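You operate a simulated robot arm through the tools that you are given. There is no shell and no other tool. Be economical: measure what you need, move in short steps, check, and stop when the job is done.

Carry out the task below with a simulated robot arm. There is one attempt and no reset: what you move stays moved.

TASK
Put one of the small plates from the speckled bench on the slate bench. Put the carton labelled "small" from the speckled bench on the top of the island bench and the carton marked "large" on the top of the grey bench. Press the blue zero button three times. Take the code card and put it on top of the white box. Fetch the purple cartridge and set it on the cream tray. Take the short bottle and put it on the tiled bench. Fetch the grey-handled jug and set it on the bench top left of the eyewash. Take the small beaker on the black bench and put it away on the top of the brown bench. Fetch the filter pad from the black bench and set it on the top of the grey bench. Pull the labels drawer open. Do these in any order. Set down upright: carton, purple cartridge, short bottle, grey-handled jug, small beaker.

It is judged by the outcome, as a careful person would: the job done as asked, and still so three seconds after it is handed in. It fails if anything else is knocked over, pushed out of place, dropped, spilled or broken.

THE ROBOT
A 6-joint arm with a two-finger gripper on a trunk, on a base that drives. Base frame: it is fixed to the floor where the robot stands at the start and does not move with it; the origin is under the middle of the robot, x ahead of it, y to its left, z up; the surface under the hand at the start is at about z = 88. Lengths are in cm, angles in rad, forces in N, time in s.
With the tool pointing down near the work surface it reaches from about 16 to 62 cm from the robot's upright axis, wherever it stands. Its first joint turns from -2.897 to 2.897 rad. Places, roughly: bench top left of the eyewash (20x32 cm) [-254, -432, 88]; blue zero button [140, 270, 100]; code card [-425, -250, 100]; cream tray (16x12x3 cm) [-520, -200, 90]; empty purple carton, empty teal carton, full blue  [75, 25, 100]; filter pad (20x20x5 cm) [-190, 370, 90]; grey-handled jug [75, -250, 100]; labels drawer [180, 280, 60]; purple cartridge [-525, -250, 100]; short bottle (5x5x10 cm) [-480, -170, 90]; slate bench [110, -250, 90]; small beaker (5x5x8 cm) [-160, 330, 90]; small plate [50, 0, 100]; tiled bench [-450, 0, 90]; top of the brown bench [-460, -220, 90]; top of the grey bench [180, 100, 80]; top of the island bench [-220, -220, 90]; white box (10x12x8 cm) [-510, -180, 90]. Payload 2.45 kg.
The TCP is the grasp point between the finger pads, 2.6 cm short of the fingertips. In the tool frame z runs along the fingers and y along their closing line. Largest opening 9.6 cm; the body of the gripper starts 6.9 cm behind the TCP.
Orientation is that of the tool frame in the base frame, as a unit quaternion [x, y, z, w]. With the fingers straight down and closing along the base's y, the tool's x points along the base's -x, its y along +y and its z along -z.

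THE INTERFACE
- The arm moves only by the tool move_arm. Its argument "rows" is a list of rows, each an object of numbers (a shift or turn left out is 0, a gripper value left out holds the last): "dx", "dy", "dz": the shift along the tool's x, y, z in units of 25 mm (1.0 is 25 mm); "wx", "wy", "wz": the turn, a rotation vector about the tool's x, y, z in units of 8 degrees (1.0 is 8 degrees); "claw": the finger opening in cm, from 0 to 9.6. In form: [{"dx": .., "dy": .., "dz": .., "wx": .., "wy": .., "wz": .., "claw": ..}, ...]. A call has 1 to 12 rows; each row shifts and turns the commanded pose from where the row before left it, along the tool's axes as they then stand. A call with a number of a shift or a turn outside -1 to 1 is refused whole. Rows are played at 5 a second. More than 5 cm and 0.15 rad between two rows, or a gripper value outside its range, and nothing of the call is played. Where a pose cannot be reached the arm comes as near as it can. A force on the tool above 40 N (or 10 N above the force at the start of the call, whichever is more), or a blocked arm, ends the call early, and 0.2 s more pass. Each finger halts on what it meets, pressing with about 36 N; the grip force reading is that of the motor and also rises with nothing between the fingers. The clock runs only during rows and for 0.2 s after the last one: add rows that do not move to give the fingers time. The reply holds the time, the measured pose of the TCP, the force on the tool along the base axes, the opening and the grip force, in the units named above and with some noise, with the torque about the TCP (base axes, N m) and any sound that the robot's microphone picked up, and new pictures: "views" is both (left out), scene, wrist or none.
- Cameras (640 x 400 px; columns grow to the right, rows downward): "scene" is now at [3.05, 17.89, 113.8]; the picture's right is [0.23, -0.97, 0.00], its down [-0.38, -0.09, -0.92] and it looks along [0.90, 0.21, -0.39] (base axes); focal length 258 px, centre (320, 200). "wrist" rides on the gripper at [8.1, 0.3, -9.8] in the tool frame; the picture's right is [-0.04, 1.00, 0.00], its down [-0.73, -0.03, -0.68] and it looks along [-0.68, -0.03, 0.73] (tool axes); focal length 256 px, centre (320, 200).
- slide_trunk(by): slides the trunk up (or, below 0, down) by that many cm; the arm and the scene camera ride with it, the base frame stays. It gives what a move gives, with no picture.
- steer(legs): drives the robot by 1 to 6 legs, each [ahead, turn to the left] in cm and rad, along the robot's own axes; the way and the turn of a leg run together, so that a leg with both is an arc; at most 150 cm and 3.142 rad a leg. The arm and the cameras ride along, it lands a little off, and it stops where it bumps. It gives what a move gives, and a new picture of the scene camera.
- pan_tilt(pan, tilt): turns the head with the scene camera to pan (to the left, within 2.705 rad either way) and tilt (down, from -0.506 to 1.204), counted from straight ahead of the robot. It gives what a move gives, and a new picture of the scene camera.
- pixel_to_xyz(camera, pixels): for up to 12 pixels [column, row] of the newest picture of that camera ("zoom" is the newest enlarged one), the place [x, y, z] in the base frame of the surface seen there, good to about 0.3 cm. The clock stands still meanwhile.
- zoom(camera, box): a new picture of the part [left, top, right, bottom] of that camera's present view, enlarged. The clock stands still meanwhile.
- hand_in(): hands the job in; it is judged then, once.

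Keep the steps short. Do not move on a guess: measure, check each grasp and each placing, and mend mistakes. In all there are 350 turns and 360 pictures (those below and enlarged ones count). Leave the gripper open and the arm clear of the work at the hand-in unless told otherwise, and finish with a single line.

The tools are called after "Request:" by a JSON object that holds its "fn" and its "kwargs". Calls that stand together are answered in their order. move_arm: Moves the arm, as the interface text tells. Its arguments: {"type":"object","properties":{"rows":{"type":"array","items":{"type":"object","properties":{"dx":{"type":"number"},"dy":{"type":"number"},"dz":{"type":"number"},"wx":{"type":"number"},"wy":{"type":"number"},"wz":{"type":"number"},"claw":{"type":"number"}}}},"views":{"type":"string","enum":["both","scene","wrist","none"]}},"required":["rows"]} The other tools are called the same way: slide_trunk (by) slides the trunk up or down; steer (legs) drives the base; pan_tilt (pan, tilt) turns the head that bears the scene camera; pixel_to_xyz (camera, pixels) gives the place of the surface under pixels of a picture; zoom (camera, box) takes an enlarged picture of a part of a camera's view; hand_in () hands the job in.

At the start:

```text
time_s: 0.0
ee_pos: [44.24, 7.93, 99.92]
ee_rot: [-0.002, 1.0, 0.0, 0.0]
wrist_force: [0.4, -0.1, -0.6]
wrist_torque: [-0.01, -0.03, 0.04]
opening: 9.61
grasp_force: 0.0
trunk travel left (down, up): [-15.0, 0.0]
robot x, y, heading: [-0.15, -0.13, -0.004]
head pan, tilt: [0.232, 0.396]
```

scene: 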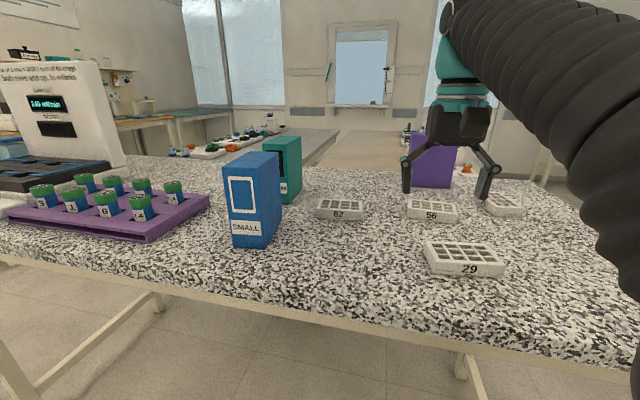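
wrist: 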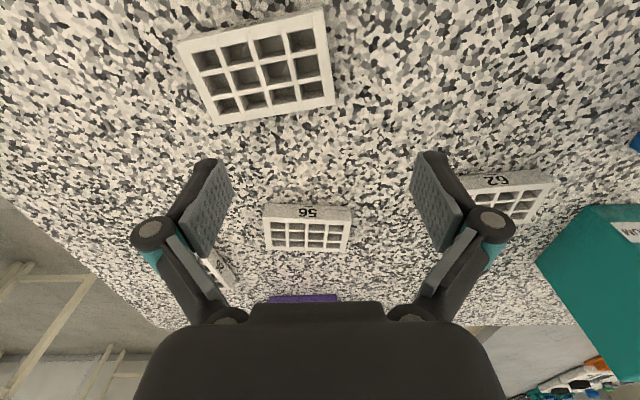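

I see four small well plates and three cartons; I zoom on the labels first.

Request:
{"fn": "zoom", "kwargs": {"camera": "scene", "box": [200, 120, 520, 320]}}

Request:
{"fn": "pixel_to_xyz", "kwargs": {"camera": "scene", "pixels": [[252, 228], [225, 165], [278, 155], [250, 165], [266, 140], [300, 140], [432, 180], [450, 250], [430, 210], [340, 208], [505, 205], [340, 135]]}}

Request:
{"fn": "pan_tilt", "kwargs": {"pan": -0.5, "tilt": 0.4}}

Request:
{"fn": "pan_tilt", "kwargs": {"pan": 1.0, "tilt": 0.3}}

```text
2.00 times, centred on (360, 220) of scene
```

zoom: 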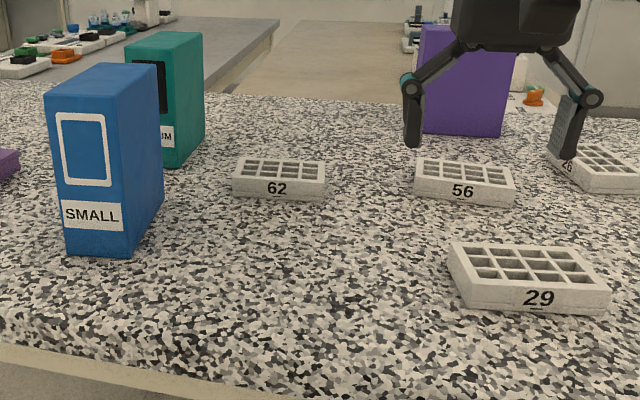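

```text
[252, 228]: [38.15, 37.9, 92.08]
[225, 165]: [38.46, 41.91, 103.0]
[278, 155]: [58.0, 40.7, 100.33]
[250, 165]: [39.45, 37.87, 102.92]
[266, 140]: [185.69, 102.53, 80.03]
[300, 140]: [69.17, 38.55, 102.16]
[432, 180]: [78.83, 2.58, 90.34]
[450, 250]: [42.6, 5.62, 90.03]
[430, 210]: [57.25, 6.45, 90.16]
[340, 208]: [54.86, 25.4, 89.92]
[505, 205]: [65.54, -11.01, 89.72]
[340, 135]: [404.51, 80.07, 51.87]
```

```text
time_s: 1.1
ee_pos: [44.3, 7.98, 99.97]
ee_rot: [-0.002, 1.0, -0.001, 0.0]
wrist_force: [-0.2, 0.2, 0.0]
wrist_torque: [0.03, -0.02, 0.0]
opening: 9.59
grasp_force: 0.1
trunk travel left (down, up): [-15.0, 0.0]
robot x, y, heading: [-0.01, -0.01, 0.001]
head pan, tilt: [-0.499, 0.4]
```

scene: 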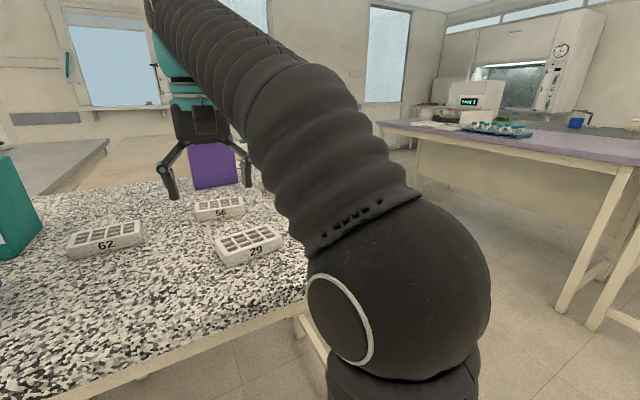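

```text
time_s: 2.7
ee_pos: [44.25, 8.08, 100.02]
ee_rot: [-0.002, 1.0, 0.0, -0.001]
wrist_force: [0.2, 1.0, -0.6]
wrist_torque: [0.0, 0.0, 0.01]
opening: 9.58
grasp_force: 0.1
trunk travel left (down, up): [-15.0, 0.0]
robot x, y, heading: [-0.17, -0.23, 0.001]
head pan, tilt: [1.0, 0.3]
```

scene: 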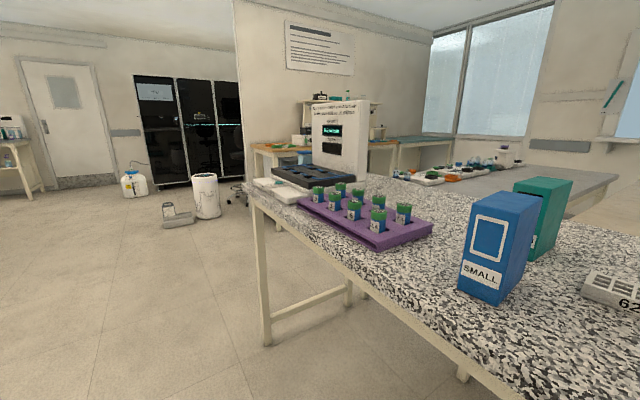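

Look around the rest of the room.

Request:
{"fn": "pan_tilt", "kwargs": {"pan": -1.4, "tilt": 0.2}}

Request:
{"fn": "pan_tilt", "kwargs": {"pan": -2.4, "tilt": 0.15}}

Request:
{"fn": "pan_tilt", "kwargs": {"pan": 2.4, "tilt": 0.15}}

```text
time_s: 4.9
ee_pos: [44.36, 7.96, 100.14]
ee_rot: [-0.001, 1.0, 0.0, -0.001]
wrist_force: [0.1, 0.5, 0.1]
wrist_torque: [0.03, 0.03, -0.04]
opening: 9.59
grasp_force: 0.1
trunk travel left (down, up): [-15.0, 0.0]
robot x, y, heading: [-0.16, 0.08, -0.003]
head pan, tilt: [-1.4, 0.201]
```

scene: 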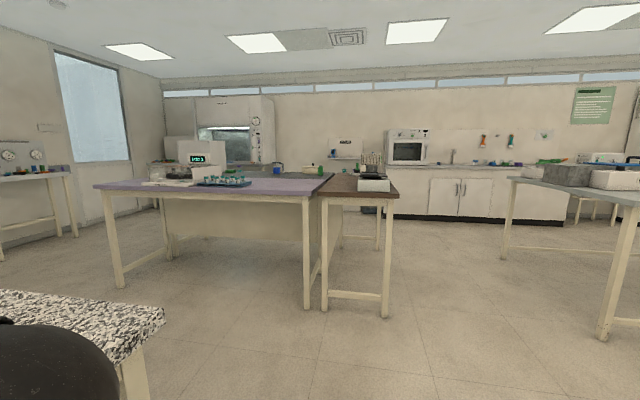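

```text
time_s: 6.2
ee_pos: [44.32, 7.99, 99.94]
ee_rot: [-0.001, 1.0, 0.0, 0.0]
wrist_force: [-0.1, -0.1, 0.2]
wrist_torque: [-0.02, -0.05, 0.02]
opening: 9.61
grasp_force: 0.1
trunk travel left (down, up): [-15.0, 0.0]
robot x, y, heading: [0.01, 0.35, -0.004]
head pan, tilt: [-2.4, 0.15]
```

scene: 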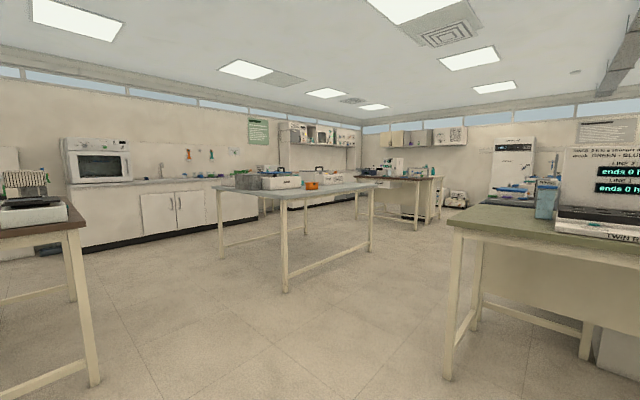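

```text
time_s: 10.0
ee_pos: [44.26, 7.8, 100.02]
ee_rot: [-0.002, 1.0, 0.0, -0.001]
wrist_force: [0.2, -0.5, 0.3]
wrist_torque: [0.0, -0.01, -0.02]
opening: 9.6
grasp_force: 0.1
trunk travel left (down, up): [-15.0, 0.0]
robot x, y, heading: [-0.11, 0.06, 0.002]
head pan, tilt: [2.4, 0.15]
```

scene: 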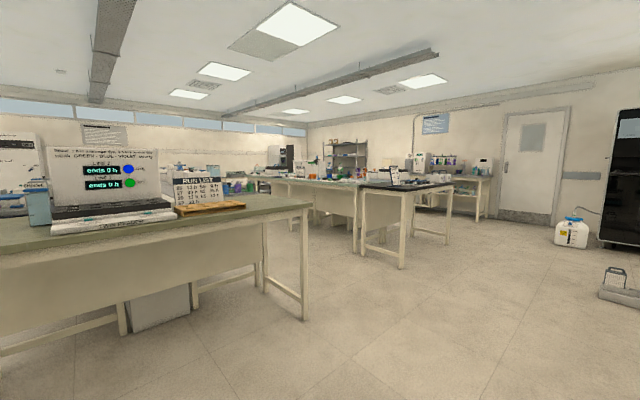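

Request:
{"fn": "pixel_to_xyz", "kwargs": {"camera": "scene", "pixels": [[400, 186], [400, 268], [448, 243], [360, 252], [302, 318], [125, 334], [308, 204], [570, 235], [610, 300], [480, 220], [200, 200], [345, 182]]}}

Request:
{"fn": "pan_tilt", "kwargs": {"pan": 0.232, "tilt": 0.7}}

```text
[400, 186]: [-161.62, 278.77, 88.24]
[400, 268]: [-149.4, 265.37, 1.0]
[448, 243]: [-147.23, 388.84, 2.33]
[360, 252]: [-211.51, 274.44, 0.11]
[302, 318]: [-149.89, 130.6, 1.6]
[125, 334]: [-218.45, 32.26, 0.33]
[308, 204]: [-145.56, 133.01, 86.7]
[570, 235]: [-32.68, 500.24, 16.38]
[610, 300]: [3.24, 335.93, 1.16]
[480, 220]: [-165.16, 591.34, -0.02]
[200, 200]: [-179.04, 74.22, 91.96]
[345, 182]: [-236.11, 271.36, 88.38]
```

```text
time_s: 12.0
ee_pos: [44.3, 7.96, 99.97]
ee_rot: [-0.002, 1.0, -0.001, -0.001]
wrist_force: [0.3, -0.6, 0.1]
wrist_torque: [0.01, -0.02, 0.0]
opening: 9.58
grasp_force: 0.1
trunk travel left (down, up): [-15.0, 0.0]
robot x, y, heading: [-0.34, -0.05, -0.002]
head pan, tilt: [0.232, 0.7]
```

scene: 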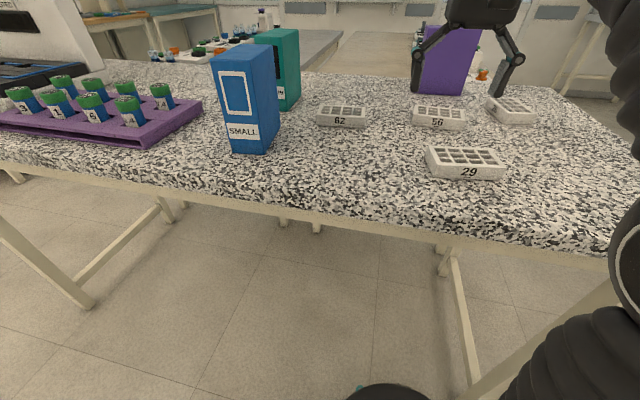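

Request:
{"fn": "pixel_to_xyz", "kwargs": {"camera": "wrist", "pixels": [[181, 44], [324, 12], [331, 104], [216, 120], [265, 210], [352, 208], [348, 250], [268, 250], [256, 70], [312, 228], [250, 150]]}}

Request:
{"fn": "pixel_to_xyz", "kwargs": {"camera": "scene", "pixels": [[435, 175], [500, 178], [412, 122], [464, 126], [30, 180], [230, 135], [268, 152], [278, 125], [212, 60], [240, 45], [278, 55], [255, 60]]}}

```text
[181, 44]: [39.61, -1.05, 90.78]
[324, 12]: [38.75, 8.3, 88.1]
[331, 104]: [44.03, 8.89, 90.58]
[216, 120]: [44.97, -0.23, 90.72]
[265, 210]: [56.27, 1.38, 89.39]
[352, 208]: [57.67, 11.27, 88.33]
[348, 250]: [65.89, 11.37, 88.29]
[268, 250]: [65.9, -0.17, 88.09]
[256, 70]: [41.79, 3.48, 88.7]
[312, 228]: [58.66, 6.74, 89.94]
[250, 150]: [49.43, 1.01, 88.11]
```

```text
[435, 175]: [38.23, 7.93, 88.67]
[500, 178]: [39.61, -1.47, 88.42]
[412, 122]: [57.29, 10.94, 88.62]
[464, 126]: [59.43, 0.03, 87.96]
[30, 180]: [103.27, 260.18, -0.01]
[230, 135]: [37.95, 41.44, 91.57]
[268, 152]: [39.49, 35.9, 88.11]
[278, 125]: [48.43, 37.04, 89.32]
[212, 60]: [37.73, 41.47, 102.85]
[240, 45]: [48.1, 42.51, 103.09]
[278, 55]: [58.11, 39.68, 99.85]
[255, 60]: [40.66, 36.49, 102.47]
```

The plate "29" is centred at about (41.8, 4.0), about 9.5 by 6.3 cm. I turn the tool about 83° so the fingers close across the short side, and move over it.

Request:
{"fn": "move_arm", "kwargs": {"rows": [{"wz": 0.95, "claw": 9.6}, {"wz": 0.95}, {"wz": 0.95}, {"wz": 0.95}, {"wz": 0.95}, {"wz": 0.95}, {"wz": 0.95}, {"wz": 0.95}, {"wz": 0.95}, {"wz": 0.95}, {"wz": 0.9}], "views": "none"}}

Request:
{"fn": "move_arm", "kwargs": {"rows": [{"dx": -0.733, "dy": -0.595}, {"dx": -0.733, "dy": -0.595}, {"dz": 0.8}, {"dz": 0.8}]}}

```text
time_s: 14.4
ee_pos: [44.36, 7.98, 100.03]
ee_rot: [0.663, 0.748, 0.0, 0.0]
wrist_force: [0.6, 0.3, 0.7]
wrist_torque: [0.0, -0.01, 0.0]
opening: 9.6
grasp_force: 0.0
trunk travel left (down, up): [-15.0, 0.0]
robot x, y, heading: [0.15, 0.19, -0.003]
head pan, tilt: [0.232, 0.7]
```

```text
time_s: 15.4
ee_pos: [41.69, 3.93, 96.06]
ee_rot: [0.663, 0.749, 0.0, 0.0]
wrist_force: [0.0, -0.2, 0.0]
wrist_torque: [0.02, 0.05, -0.01]
opening: 9.6
grasp_force: 0.0
trunk travel left (down, up): [-15.0, 0.0]
robot x, y, heading: [0.1, -0.41, 0.001]
head pan, tilt: [0.232, 0.7]
```

scene: 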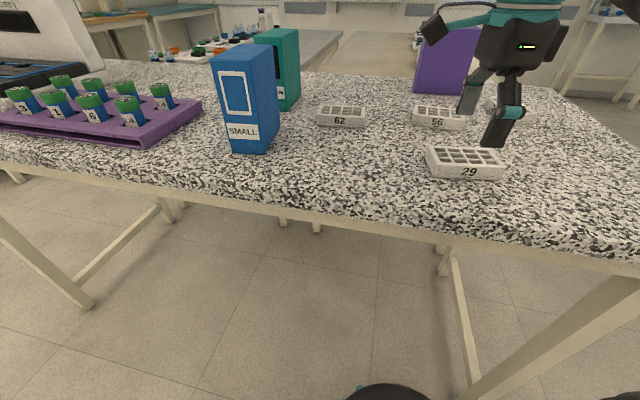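
wrist: 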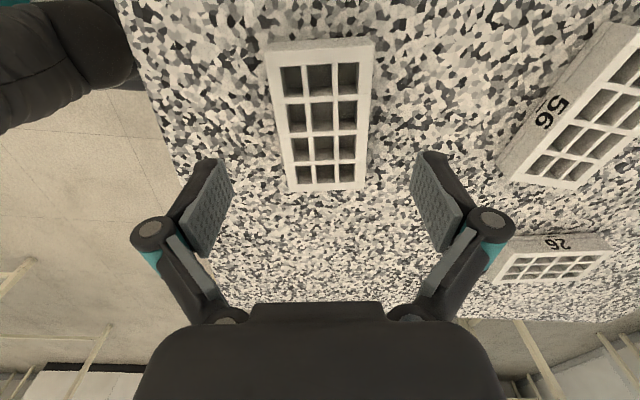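

Request:
{"fn": "pixel_to_xyz", "kwargs": {"camera": "wrist", "pixels": [[274, 52], [372, 42], [361, 185], [290, 188], [318, 115], [320, 72]]}}

```text
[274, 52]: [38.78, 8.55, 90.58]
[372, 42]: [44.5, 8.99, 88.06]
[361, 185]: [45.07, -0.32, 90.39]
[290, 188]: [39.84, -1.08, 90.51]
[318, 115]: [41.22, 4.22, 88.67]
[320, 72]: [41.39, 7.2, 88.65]
```

The centre is confirmed at (42.0, 4.0). Lower to z≈91.2 and close.

Request:
{"fn": "move_arm", "kwargs": {"rows": [{"dz": 1.0, "dy": 0.1}, {"dz": 0.94}, {}, {"claw": 4}, {}, {}, {}], "views": "none"}}

Request:
{"fn": "move_arm", "kwargs": {"rows": [{"dz": -0.8, "claw": 4}, {"dz": -0.8}, {"dz": -0.8}]}}

```text
time_s: 17.0
ee_pos: [42.13, 4.04, 91.1]
ee_rot: [0.662, 0.749, 0.0, 0.0]
wrist_force: [-0.8, -1.3, 6.6]
wrist_torque: [0.08, -0.03, 0.1]
opening: 5.91
grasp_force: 36.3
trunk travel left (down, up): [-15.0, 0.0]
robot x, y, heading: [0.33, 0.18, 0.003]
head pan, tilt: [0.232, 0.7]
```

```text
time_s: 17.8
ee_pos: [41.95, 3.95, 96.96]
ee_rot: [0.663, 0.749, 0.0, 0.0]
wrist_force: [-0.5, 0.8, -0.6]
wrist_torque: [0.02, 0.0, -0.03]
opening: 5.88
grasp_force: 35.5
trunk travel left (down, up): [-15.0, 0.0]
robot x, y, heading: [0.28, 0.02, -0.002]
head pan, tilt: [0.232, 0.7]
```

scene: 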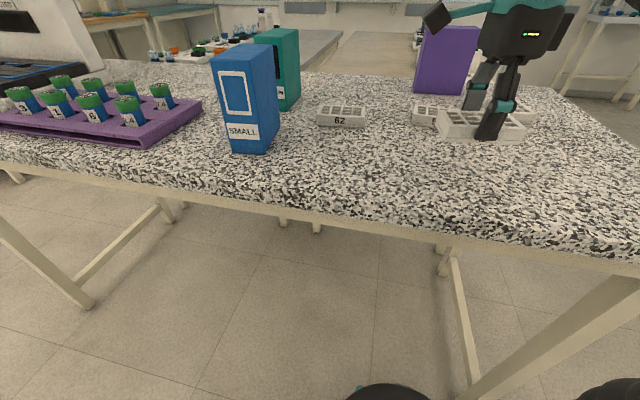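
wrist: 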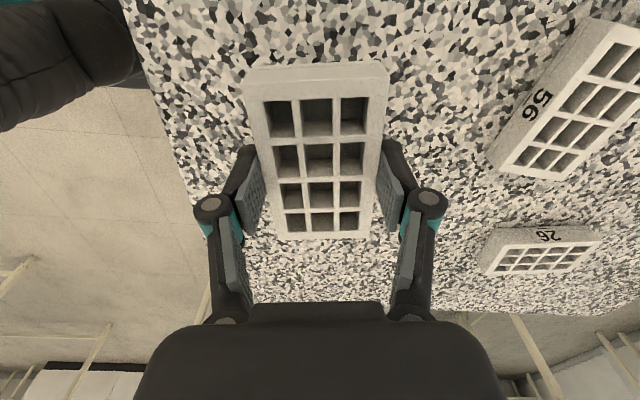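

The plate is held. I raise it, back away from the bench, and turn right, then measure the slate bench.

Request:
{"fn": "move_arm", "kwargs": {"rows": [{"dz": -1}, {"dz": -1}, {"dz": -1}], "views": "none"}}

Request:
{"fn": "steer", "kwargs": {"legs": [[-35, 0], [0, -1.2]]}}

Request:
{"fn": "pan_tilt", "kwargs": {"pan": 0.2, "tilt": 0.3}}

```text
time_s: 18.6
ee_pos: [41.92, 4.03, 101.04]
ee_rot: [0.662, 0.75, 0.0, 0.001]
wrist_force: [0.2, 0.7, -0.9]
wrist_torque: [-0.03, 0.01, 0.02]
opening: 5.88
grasp_force: 35.6
out of reach, approached as far as the arm can: row 2, 3
trunk travel left (down, up): [-15.0, 0.0]
robot x, y, heading: [-0.03, -0.07, -0.003]
head pan, tilt: [0.232, 0.7]
```

```text
time_s: 23.9
ee_pos: [-15.91, -37.5, 101.13]
ee_rot: [0.969, 0.247, 0.0, 0.001]
wrist_force: [-0.3, 0.3, 0.1]
wrist_torque: [-0.04, -0.03, -0.01]
opening: 5.88
grasp_force: 36.1
trunk travel left (down, up): [-15.0, 0.0]
robot x, y, heading: [-34.77, -0.4, -1.196]
head pan, tilt: [0.232, 0.7]
```

scene: 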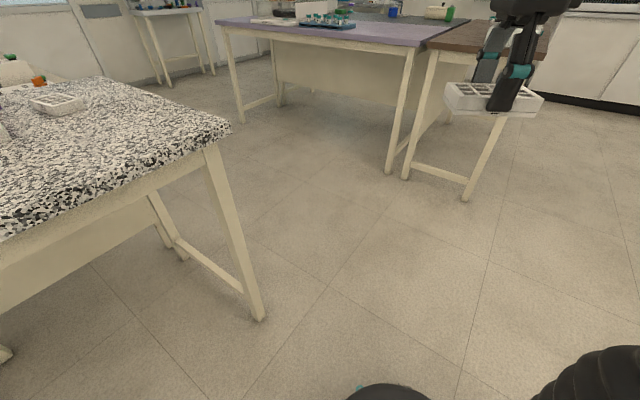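

```text
time_s: 24.7
ee_pos: [-16.01, -37.55, 101.04]
ee_rot: [0.969, 0.247, 0.001, 0.002]
wrist_force: [-0.9, -0.3, -0.4]
wrist_torque: [0.0, 0.01, 0.0]
opening: 5.9
grasp_force: 35.7
trunk travel left (down, up): [-15.0, 0.0]
robot x, y, heading: [-34.75, 0.25, -1.191]
head pan, tilt: [0.201, 0.3]
```

scene: 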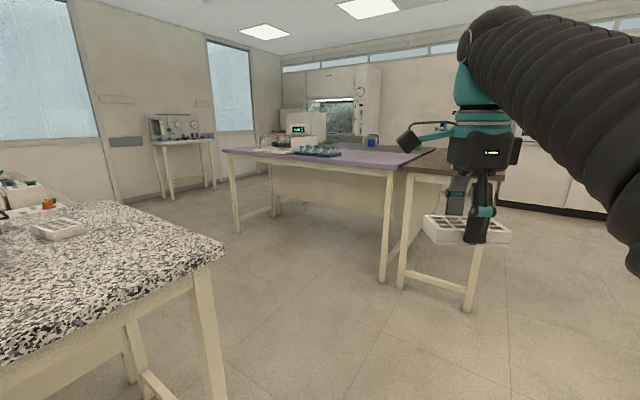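

Request:
{"fn": "pixel_to_xyz", "kwargs": {"camera": "scene", "pixels": [[225, 149], [385, 166], [428, 152], [340, 148], [345, 152], [270, 150], [366, 146], [380, 281], [238, 232], [470, 310], [378, 141], [300, 130]]}}

Request:
{"fn": "zoom", "kwargs": {"camera": "scene", "box": [220, 90, 460, 240]}}

```text
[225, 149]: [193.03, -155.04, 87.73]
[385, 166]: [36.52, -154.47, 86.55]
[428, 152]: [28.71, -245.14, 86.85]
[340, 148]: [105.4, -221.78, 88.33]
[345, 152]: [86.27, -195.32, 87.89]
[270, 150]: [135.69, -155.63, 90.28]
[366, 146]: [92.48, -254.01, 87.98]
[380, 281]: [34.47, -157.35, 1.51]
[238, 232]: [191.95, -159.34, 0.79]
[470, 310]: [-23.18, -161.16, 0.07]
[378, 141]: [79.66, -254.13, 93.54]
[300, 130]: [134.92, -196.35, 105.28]
```

```text
2.67 times, centred on (340, 165) of scene
```

zoom: 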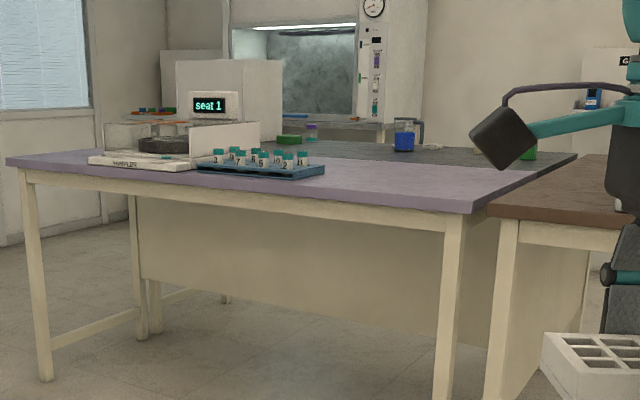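

Slate bench is the dark one behind the purple bench (y about -225 to -290), to be reached from its far side. I drive around to the left of the brown table.

Request:
{"fn": "steer", "kwargs": {"legs": [[0, -0.9], [100, 0], [0, 0.5]]}}

```text
time_s: 33.7
ee_pos: [-82.42, -130.19, 101.1]
ee_rot: [0.999, 0.049, 0.001, 0.002]
wrist_force: [0.7, 0.1, 0.3]
wrist_torque: [0.04, 0.03, -0.01]
opening: 5.89
grasp_force: 35.7
trunk travel left (down, up): [-15.0, 0.0]
robot x, y, heading: [-85.39, -87.9, -1.594]
head pan, tilt: [0.201, 0.3]
```

scene: 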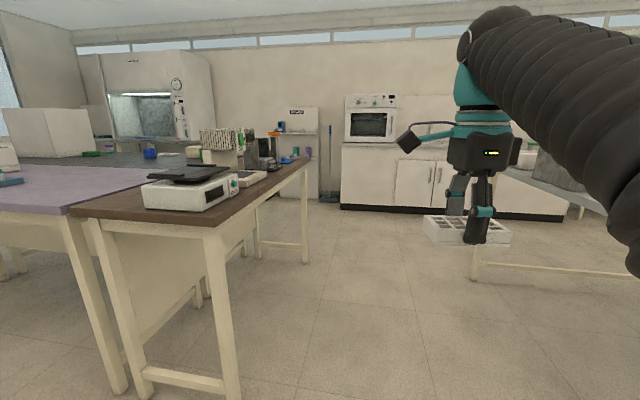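

Request:
{"fn": "pixel_to_xyz", "kwargs": {"camera": "scene", "pixels": [[306, 160], [305, 262], [345, 206], [475, 276], [330, 195], [150, 154], [192, 152], [60, 158], [120, 143], [510, 180]]}}

Request:
{"fn": "pan_tilt", "kwargs": {"pan": -0.7, "tilt": 0.3}}

```text
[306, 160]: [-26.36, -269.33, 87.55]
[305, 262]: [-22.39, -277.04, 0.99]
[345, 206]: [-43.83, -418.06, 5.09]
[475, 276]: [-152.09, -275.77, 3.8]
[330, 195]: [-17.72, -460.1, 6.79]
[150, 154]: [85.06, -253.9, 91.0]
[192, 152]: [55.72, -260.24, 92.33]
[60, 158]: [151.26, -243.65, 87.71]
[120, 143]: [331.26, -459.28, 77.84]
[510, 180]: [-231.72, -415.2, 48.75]
```

```text
time_s: 34.9
ee_pos: [-82.42, -130.03, 101.02]
ee_rot: [0.999, 0.05, 0.001, 0.002]
wrist_force: [-0.3, -0.3, -0.1]
wrist_torque: [0.0, 0.02, 0.04]
opening: 5.92
grasp_force: 35.8
trunk travel left (down, up): [-15.0, 0.0]
robot x, y, heading: [-85.31, -88.34, -1.586]
head pan, tilt: [-0.7, 0.3]
```

scene: 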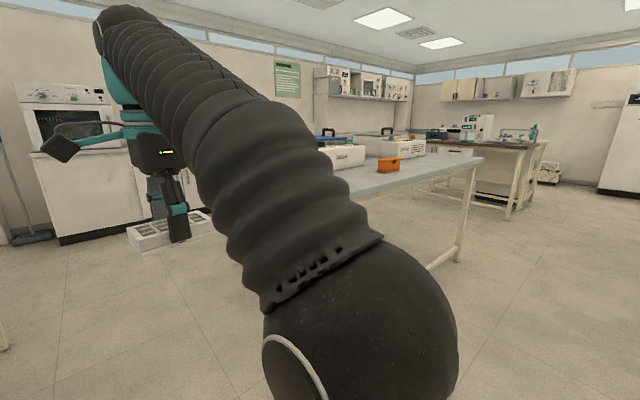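

Corridor between x=-152 and -25 is clear. Drive down it and turn east.

Request:
{"fn": "steer", "kwargs": {"legs": [[125, 0], [127, 0], [0, 1.59]]}}

Request:
{"fn": "pan_tilt", "kwargs": {"pan": 0.5, "tilt": 0.3}}

```text
time_s: 51.0
ee_pos: [-47.97, -334.83, 101.13]
ee_rot: [0.66, 0.751, 0.001, 0.002]
wrist_force: [0.2, -0.6, 0.2]
wrist_torque: [0.01, 0.04, 0.0]
opening: 5.87
grasp_force: 36.0
trunk travel left (down, up): [-15.0, 0.0]
robot x, y, heading: [-89.32, -338.68, 0.003]
head pan, tilt: [-0.7, 0.3]
```

scene: 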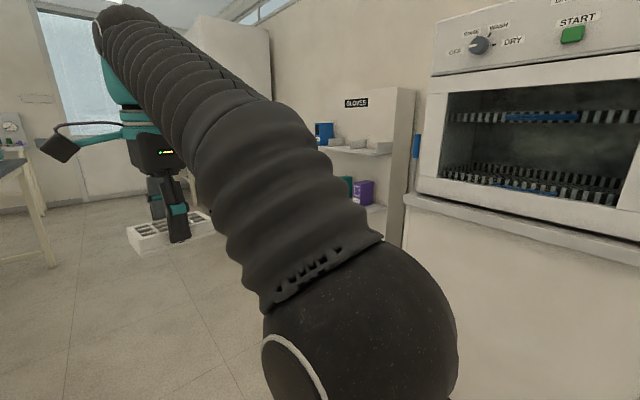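

```text
time_s: 52.4
ee_pos: [-47.94, -334.76, 101.02]
ee_rot: [0.66, 0.751, 0.001, 0.001]
wrist_force: [-0.1, -0.3, -0.4]
wrist_torque: [0.0, -0.01, 0.01]
opening: 5.9
grasp_force: 36.1
trunk travel left (down, up): [-15.0, 0.0]
robot x, y, heading: [-90.05, -338.8, 0.012]
head pan, tilt: [0.499, 0.3]
```

scene: 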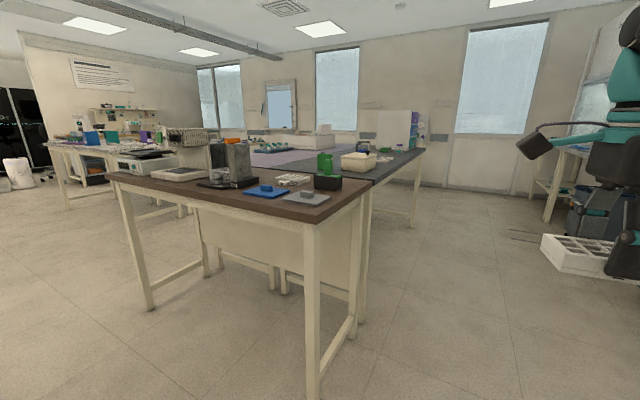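

Request:
{"fn": "pixel_to_xyz", "kwargs": {"camera": "scene", "pixels": [[371, 184], [424, 151], [366, 195], [313, 220], [362, 316], [412, 226], [360, 152], [400, 150], [360, 165], [310, 395]]}}

Request:
{"fn": "steer", "kwargs": {"legs": [[150, 0], [22, 0]]}}

Request:
{"fn": "pan_tilt", "kwargs": {"pan": 1.2, "tilt": 0.4}}

```text
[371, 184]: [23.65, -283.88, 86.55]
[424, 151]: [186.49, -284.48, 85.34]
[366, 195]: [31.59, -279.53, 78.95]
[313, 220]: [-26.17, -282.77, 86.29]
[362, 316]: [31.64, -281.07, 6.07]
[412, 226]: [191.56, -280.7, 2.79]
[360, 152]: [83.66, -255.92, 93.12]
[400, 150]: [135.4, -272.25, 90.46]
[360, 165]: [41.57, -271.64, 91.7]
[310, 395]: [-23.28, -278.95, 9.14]
```

```text
time_s: 61.2
ee_pos: [124.36, -334.04, 101.04]
ee_rot: [0.661, 0.75, 0.001, 0.001]
wrist_force: [-0.1, -0.3, -0.2]
wrist_torque: [0.02, -0.04, -0.02]
opening: 5.9
grasp_force: 36.1
trunk travel left (down, up): [-15.0, 0.0]
robot x, y, heading: [82.42, -338.4, 0.004]
head pan, tilt: [0.499, 0.3]
```

scene: 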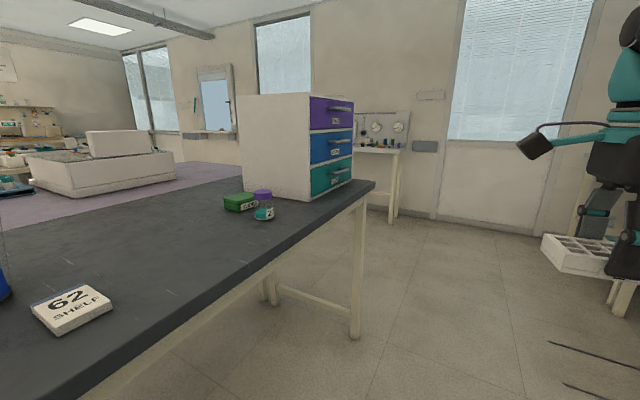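

```text
time_s: 62.2
ee_pos: [124.53, -333.86, 101.1]
ee_rot: [0.661, 0.751, 0.001, 0.002]
wrist_force: [-1.0, -0.5, -0.4]
wrist_torque: [0.02, 0.02, 0.01]
opening: 5.92
grasp_force: 36.1
trunk travel left (down, up): [-15.0, 0.0]
robot x, y, heading: [82.34, -338.56, 0.009]
head pan, tilt: [1.201, 0.4]
```

scene: 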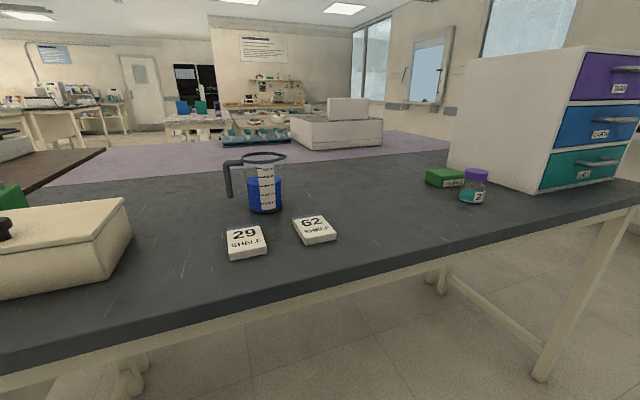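

Request:
{"fn": "zoom", "kwargs": {"camera": "scene", "box": [200, 140, 520, 340]}}

Request:
{"fn": "pixel_to_xyz", "kwargs": {"camera": "scene", "pixels": [[266, 210], [266, 190], [244, 158], [285, 158], [228, 180], [246, 255], [314, 240], [400, 210], [350, 190], [400, 262], [250, 300], [120, 240]]}}

```text
2.00 times, centred on (360, 240) of scene
```

zoom: 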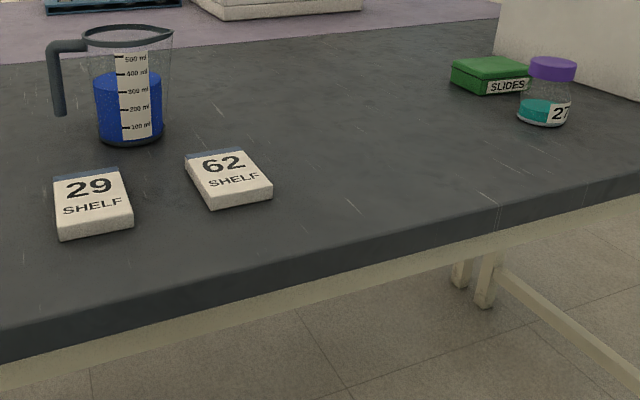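

```text
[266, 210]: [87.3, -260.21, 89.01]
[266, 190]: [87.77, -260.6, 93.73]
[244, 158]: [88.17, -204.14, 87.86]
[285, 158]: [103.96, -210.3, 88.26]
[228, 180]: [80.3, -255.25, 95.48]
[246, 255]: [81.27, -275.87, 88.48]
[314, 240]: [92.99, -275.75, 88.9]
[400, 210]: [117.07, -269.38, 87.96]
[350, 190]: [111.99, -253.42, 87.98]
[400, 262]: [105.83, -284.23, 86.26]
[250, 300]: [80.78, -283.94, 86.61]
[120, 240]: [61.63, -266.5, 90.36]
```

The tags read "29/62 SHELF"; free space lies between x≈100 and 115 at y≈-265. I move on 15 cm, turn to face the bench, and close in.

Request:
{"fn": "steer", "kwargs": {"legs": [[18, 0], [0, 1.565]]}}

Request:
{"fn": "steer", "kwargs": {"legs": [[20, 0]]}}

Request:
{"fn": "pan_tilt", "kwargs": {"pan": 0.232, "tilt": 0.6}}

```text
time_s: 67.5
ee_pos: [96.48, -296.07, 101.03]
ee_rot: [-0.06, 0.998, 0.002, 0.0]
wrist_force: [-0.1, 0.7, -0.5]
wrist_torque: [0.0, -0.01, -0.02]
opening: 5.88
grasp_force: 36.5
trunk travel left (down, up): [-15.0, 0.0]
robot x, y, heading: [100.65, -338.11, 1.562]
head pan, tilt: [1.201, 0.4]
```

scene: 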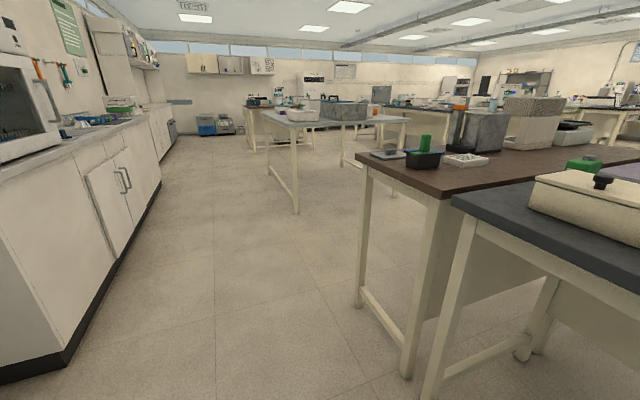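

```text
time_s: 69.1
ee_pos: [96.57, -275.96, 101.07]
ee_rot: [-0.059, 0.998, 0.002, -0.001]
wrist_force: [-0.3, -0.1, -0.2]
wrist_torque: [0.04, 0.03, 0.02]
opening: 5.89
grasp_force: 35.9
trunk travel left (down, up): [-15.0, 0.0]
robot x, y, heading: [100.24, -318.23, 1.571]
head pan, tilt: [1.201, 0.4]
```

scene: 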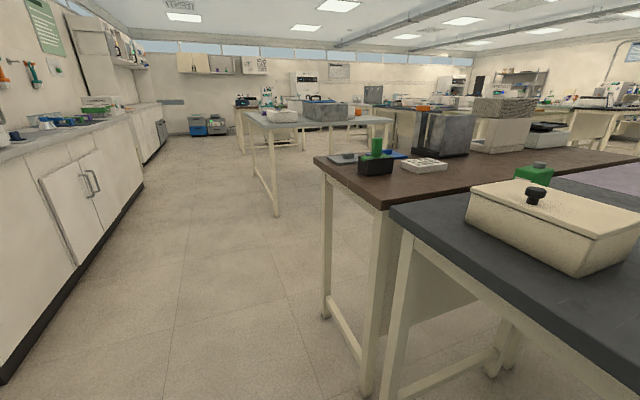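

```text
time_s: 70.4
ee_pos: [96.61, -276.09, 101.03]
ee_rot: [-0.059, 0.998, 0.002, 0.0]
wrist_force: [0.1, 0.1, -1.4]
wrist_torque: [0.0, 0.0, 0.03]
opening: 5.88
grasp_force: 35.8
trunk travel left (down, up): [-15.0, 0.0]
robot x, y, heading: [100.21, -318.47, 1.566]
head pan, tilt: [0.232, 0.6]
```

scene: 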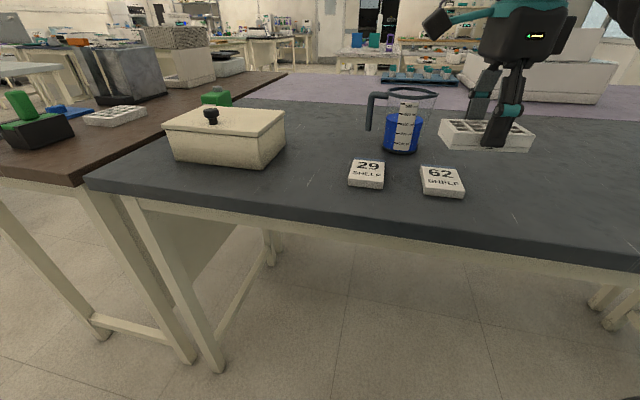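

Move the plate to (110, -266), still high, and look.

Request:
{"fn": "move_arm", "kwargs": {"rows": [{"dx": -0.829, "dy": 0.476}, {"dx": -0.829, "dy": 0.476}, {"dx": -0.829, "dy": 0.476}, {"dx": -0.829, "dy": 0.476}, {"dx": -0.829, "dy": 0.476}, {"dx": -0.829, "dy": 0.476}, {"dx": -0.829, "dy": 0.476}, {}]}}

```text
time_s: 72.2
ee_pos: [110.07, -266.53, 99.01]
ee_rot: [-0.059, 0.998, 0.003, 0.001]
wrist_force: [-0.2, 1.1, 0.1]
wrist_torque: [0.01, 0.01, 0.0]
opening: 5.88
grasp_force: 35.7
out of reach, approached as far as the arm can: row 3, 4, 5, 6, 7
trunk travel left (down, up): [-15.0, 0.0]
robot x, y, heading: [100.53, -318.0, 1.566]
head pan, tilt: [0.232, 0.6]
```

scene: 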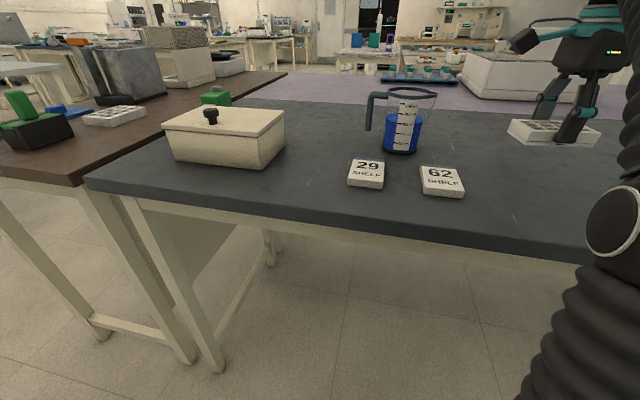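
wrist: 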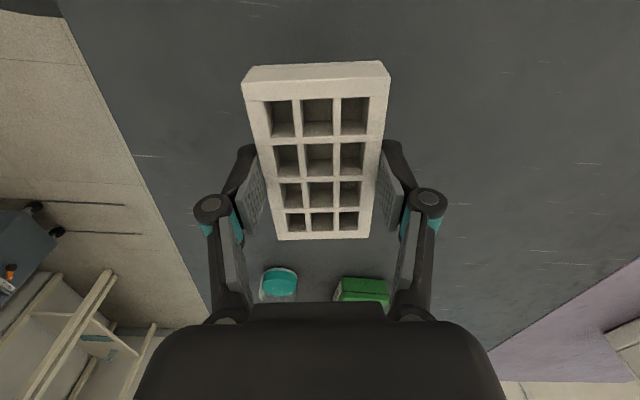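

Request:
{"fn": "pixel_to_xyz", "kwargs": {"camera": "wrist", "pixels": [[278, 280], [345, 290], [318, 235], [360, 285]]}}

```text
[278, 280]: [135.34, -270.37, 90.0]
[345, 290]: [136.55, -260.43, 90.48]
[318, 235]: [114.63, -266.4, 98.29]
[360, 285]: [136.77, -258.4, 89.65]
```

Clear. Lower to z≈91.1 and open.

Request:
{"fn": "move_arm", "kwargs": {"rows": [{"dz": 0.8}, {"dz": 0.8}, {"dz": 0.8}, {"dz": 0.7}, {}], "views": "none"}}

Request:
{"fn": "move_arm", "kwargs": {"rows": [{"claw": 7}, {"claw": 9}, {}, {"dz": -0.8}, {"dz": -0.8}, {"dz": -0.8}]}}

```text
time_s: 73.4
ee_pos: [110.06, -266.48, 91.24]
ee_rot: [-0.06, 0.998, 0.002, 0.0]
wrist_force: [-0.1, 0.2, -0.5]
wrist_torque: [0.03, 0.0, 0.04]
opening: 5.89
grasp_force: 36.1
trunk travel left (down, up): [-15.0, 0.0]
robot x, y, heading: [100.53, -317.98, 1.564]
head pan, tilt: [0.232, 0.6]
```

```text
time_s: 74.8
ee_pos: [109.95, -266.58, 97.4]
ee_rot: [-0.06, 0.998, 0.002, 0.0]
wrist_force: [0.3, 0.1, -0.6]
wrist_torque: [-0.02, 0.02, 0.02]
opening: 9.02
grasp_force: 0.1
trunk travel left (down, up): [-15.0, 0.0]
robot x, y, heading: [100.58, -318.21, 1.567]
head pan, tilt: [0.232, 0.6]
```

scene: 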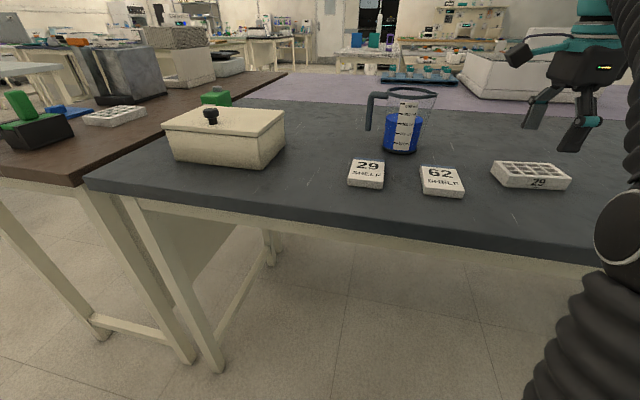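
wrist: 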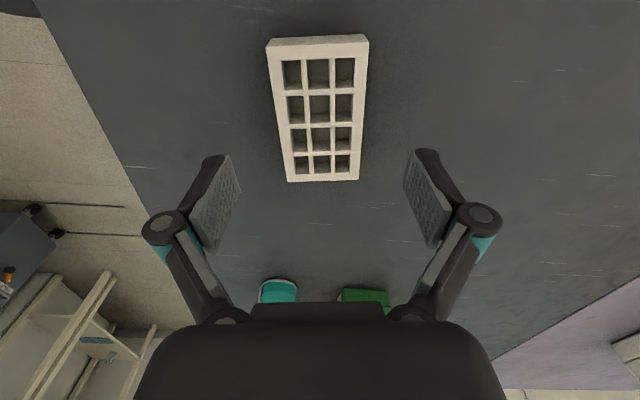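

The plate is placed. Now the jug: zoom and measure.

Request:
{"fn": "zoom", "kwargs": {"camera": "scene", "box": [340, 70, 480, 160]}}

Request:
{"fn": "pixel_to_xyz", "kwargs": {"camera": "scene", "pixels": [[400, 150], [402, 130], [386, 140], [418, 140], [412, 87], [412, 97], [391, 91], [436, 92], [370, 125], [370, 110], [375, 95], [385, 94]]}}

```text
4.44 times, centred on (410, 115) of scene
```

zoom: 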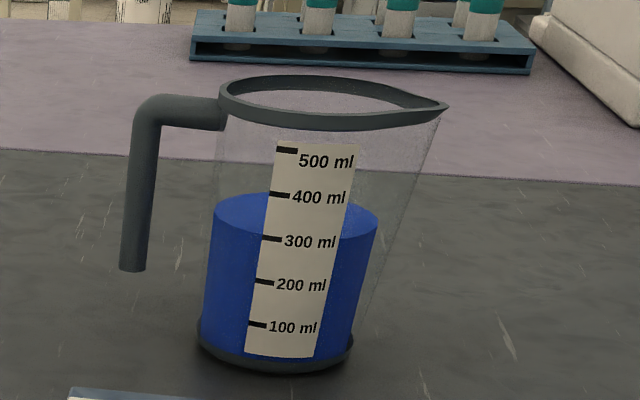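

```text
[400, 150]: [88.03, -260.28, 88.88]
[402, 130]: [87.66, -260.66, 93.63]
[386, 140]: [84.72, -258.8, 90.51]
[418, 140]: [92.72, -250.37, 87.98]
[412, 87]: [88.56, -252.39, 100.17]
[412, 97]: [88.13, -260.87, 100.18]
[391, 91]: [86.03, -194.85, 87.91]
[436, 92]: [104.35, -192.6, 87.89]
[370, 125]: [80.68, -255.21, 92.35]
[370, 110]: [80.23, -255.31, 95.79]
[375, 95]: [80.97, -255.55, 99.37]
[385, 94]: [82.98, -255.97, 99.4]
```

The jug centre is about (88.3, -256.6), rim 8.5 cm wide, handle to the left. I raise the arm, edge 5 cm closer, and turn a bit left.

Request:
{"fn": "move_arm", "kwargs": {"rows": [{"dz": -0.8, "dy": -0.8, "claw": 9.6}, {"dz": -0.8, "dy": -0.8}, {"dz": -0.3, "dy": -0.8}, {"dy": -0.8}], "views": "none"}}

Request:
{"fn": "steer", "kwargs": {"legs": [[5, 0]]}}

```text
time_s: 75.8
ee_pos: [110.88, -274.8, 100.85]
ee_rot: [-0.06, 0.998, 0.002, 0.0]
wrist_force: [0.0, 0.7, -0.4]
wrist_torque: [0.01, 0.04, 0.01]
opening: 9.57
grasp_force: 0.1
out of reach, approached as far as the arm can: row 2
trunk travel left (down, up): [-15.0, 0.0]
robot x, y, heading: [100.54, -318.2, 1.567]
head pan, tilt: [0.232, 0.6]
```

```text
time_s: 76.7
ee_pos: [110.77, -269.76, 100.9]
ee_rot: [-0.06, 0.998, 0.003, 0.001]
wrist_force: [0.3, 0.9, 0.0]
wrist_torque: [-0.01, 0.02, 0.01]
opening: 9.58
grasp_force: 0.0
trunk travel left (down, up): [-15.0, 0.0]
robot x, y, heading: [100.38, -313.24, 1.567]
head pan, tilt: [0.232, 0.6]
```

scene: 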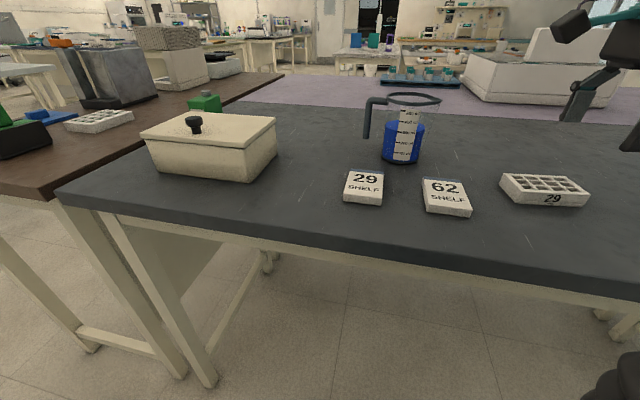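

The tool can't rise over a 12 cm jug pointing straight down (limit ≈101), so I'll come in tilted from the front right. First turn the tool 108° about its axis.

Request:
{"fn": "move_arm", "kwargs": {"rows": [{"wz": -0.98}, {"wz": -0.98}, {"wz": -0.98}, {"wz": -0.98}, {"wz": -0.98}, {"wz": -0.98}, {"wz": -0.98}, {"wz": -0.98}, {"wz": -0.98}, {"wz": -0.98}, {"wz": -0.98}, {"wz": -0.98}], "views": "none"}}

Request:
{"fn": "move_arm", "kwargs": {"rows": [{"wz": -0.98}, {"wz": -0.76}, {"wy": -0.95}, {"wy": -0.95}, {"wy": -0.95}, {"wy": -0.95}, {"wy": -0.95}, {"wy": -0.95}, {"wy": -0.95}, {"wy": -0.85}, {}]}}

```text
time_s: 79.3
ee_pos: [110.8, -269.64, 100.8]
ee_rot: [0.771, -0.637, -0.002, -0.003]
wrist_force: [0.0, 0.7, -0.1]
wrist_torque: [0.04, -0.01, -0.02]
opening: 9.63
grasp_force: 0.1
trunk travel left (down, up): [-15.0, 0.0]
robot x, y, heading: [100.3, -312.45, 1.565]
head pan, tilt: [0.232, 0.6]
```

```text
time_s: 81.7
ee_pos: [110.96, -269.59, 100.89]
ee_rot: [0.729, -0.465, -0.423, -0.271]
wrist_force: [0.1, -0.2, 0.0]
wrist_torque: [-0.02, 0.01, 0.0]
opening: 9.6
grasp_force: 0.0
trunk travel left (down, up): [-15.0, 0.0]
robot x, y, heading: [100.21, -312.89, 1.57]
head pan, tilt: [0.232, 0.6]
```

scene: 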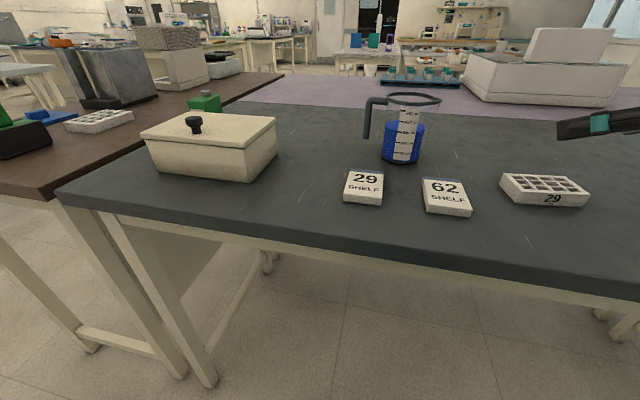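
wrist: 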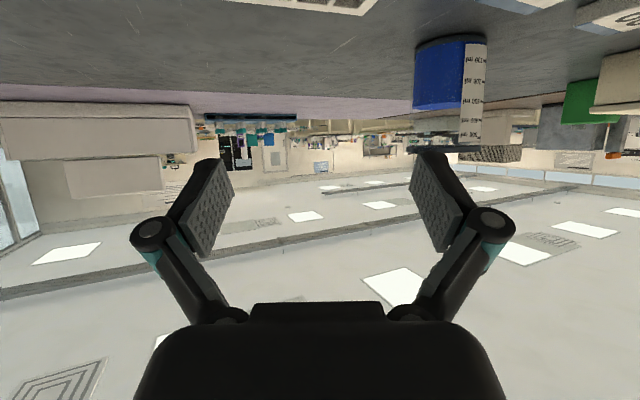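

The tilt works but puts the wrist camera underneath, near the bench. I flip the tool 180° about its own axis so that the camera is on top.

Request:
{"fn": "move_arm", "kwargs": {"rows": [{"wz": 1}, {"wz": 1}, {"wz": 1}, {"wz": 1}, {"wz": 1}, {"wz": 1}, {"wz": 1}, {"wz": 1}, {"wz": 1}, {"wz": 1}, {"wz": 1}, {"wz": 1}], "views": "none"}}

Request:
{"fn": "move_arm", "kwargs": {"rows": [{"wz": 1}, {"wz": 1}, {"wz": 1}, {"wz": 1}, {"wz": 1}, {"wz": 1}, {"wz": 1}, {"wz": 1}, {"wz": 1}, {"wz": 1}, {"wz": 0.5}], "views": "wrist"}}

```text
time_s: 84.3
ee_pos: [110.93, -269.7, 100.86]
ee_rot: [-0.141, 0.853, 0.484, -0.133]
wrist_force: [-0.9, 0.6, 0.2]
wrist_torque: [-0.01, 0.0, -0.01]
opening: 9.59
grasp_force: 0.0
trunk travel left (down, up): [-15.0, 0.0]
robot x, y, heading: [100.28, -312.78, 1.565]
head pan, tilt: [0.232, 0.6]
```

```text
time_s: 86.7
ee_pos: [111.01, -269.71, 100.92]
ee_rot: [0.466, 0.728, 0.271, -0.423]
wrist_force: [-0.2, -0.2, 0.2]
wrist_torque: [0.02, -0.01, -0.01]
opening: 9.62
grasp_force: 0.0
trunk travel left (down, up): [-15.0, 0.0]
robot x, y, heading: [100.75, -313.31, 1.569]
head pan, tilt: [0.232, 0.6]
```

wrist: 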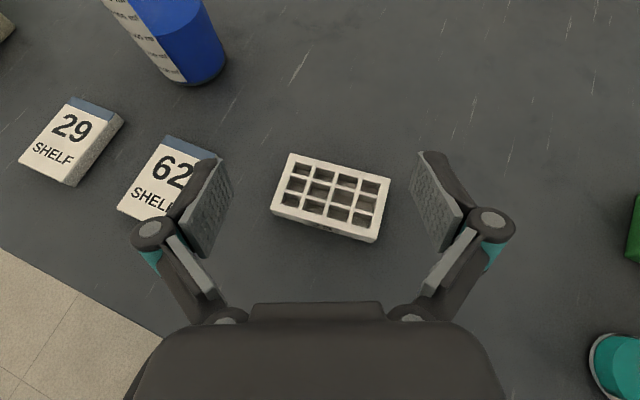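

Now camera on top. Move to the pre-approach point (92.5, -265.7, 97).

Request:
{"fn": "move_arm", "kwargs": {"rows": [{"dx": 0.113, "dy": -0.755, "dz": 0.592}, {"dx": 0.113, "dy": -0.755, "dz": 0.592}, {"dx": 0.113, "dy": -0.755, "dz": 0.592}, {"dx": 0.113, "dy": -0.755, "dz": 0.592}, {"dx": 0.113, "dy": -0.755, "dz": 0.592}, {"dx": 0.113, "dy": -0.755, "dz": 0.592}, {"dx": 0.113, "dy": -0.755, "dz": 0.592}, {"dx": 0.113, "dy": -0.755, "dz": 0.592}, {}]}}

```text
time_s: 88.7
ee_pos: [92.4, -265.67, 96.87]
ee_rot: [0.466, 0.729, 0.271, -0.422]
wrist_force: [1.4, 0.3, 0.4]
wrist_torque: [0.03, 0.05, 0.01]
opening: 9.61
grasp_force: 0.0
trunk travel left (down, up): [-15.0, 0.0]
robot x, y, heading: [99.97, -312.9, 1.566]
head pan, tilt: [0.232, 0.6]
```

scene: 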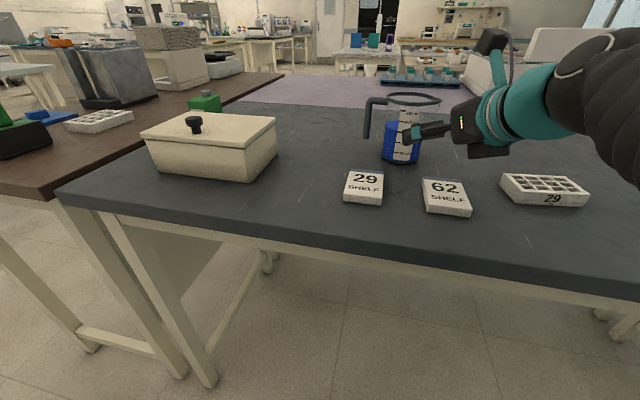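
wrist: 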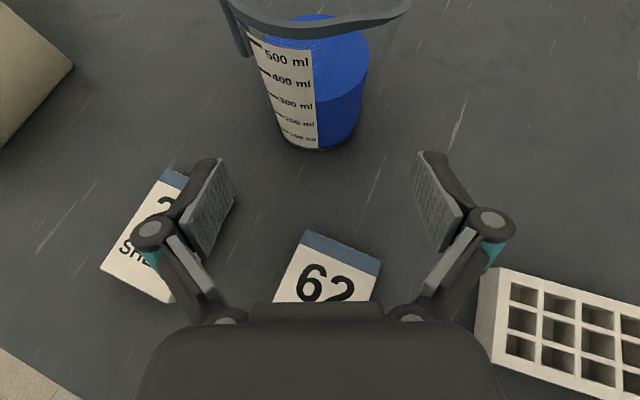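

Request:
{"fn": "pixel_to_xyz", "kwargs": {"camera": "wrist", "pixels": [[318, 149], [318, 120], [275, 100], [358, 110], [240, 45], [300, 36], [395, 15], [345, 150]]}}

```text
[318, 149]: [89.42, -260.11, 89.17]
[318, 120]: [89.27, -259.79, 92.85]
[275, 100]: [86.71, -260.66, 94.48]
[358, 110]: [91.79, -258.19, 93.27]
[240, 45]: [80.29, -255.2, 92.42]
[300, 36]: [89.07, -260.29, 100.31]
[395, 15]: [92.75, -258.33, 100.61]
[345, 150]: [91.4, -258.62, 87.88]
```

The jug is centred between the fingers. Lower 1.9 cm, then advance horizontally 10 cm to straddle the body.

Request:
{"fn": "move_arm", "kwargs": {"rows": [{"dx": -0.33, "dz": 0.188}, {"dx": -0.33, "dz": 0.188}, {"dx": 0.3, "dz": 0.53}, {"dx": 0.3, "dz": 0.53}, {"dx": 0.3, "dz": 0.53}, {"dx": 0.3, "dz": 0.53}, {}]}}

```text
time_s: 90.3
ee_pos: [90.05, -260.12, 94.98]
ee_rot: [0.465, 0.729, 0.271, -0.422]
wrist_force: [-0.2, -0.4, -1.0]
wrist_torque: [0.03, 0.0, 0.02]
opening: 9.59
grasp_force: 0.1
trunk travel left (down, up): [-15.0, 0.0]
robot x, y, heading: [100.44, -313.04, 1.563]
head pan, tilt: [0.232, 0.6]
```

scene: 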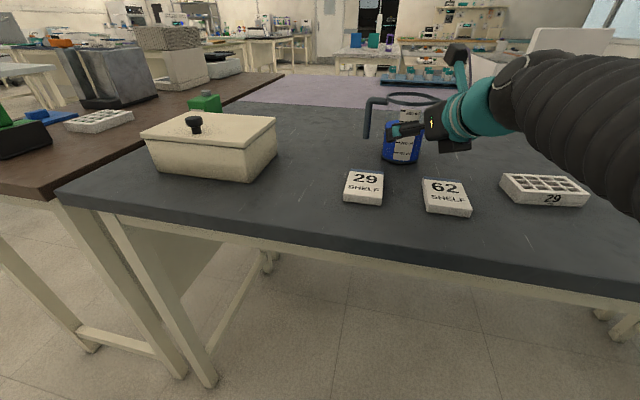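
wrist: 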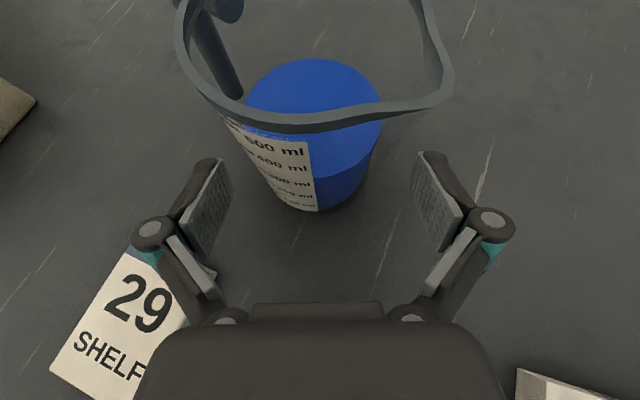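

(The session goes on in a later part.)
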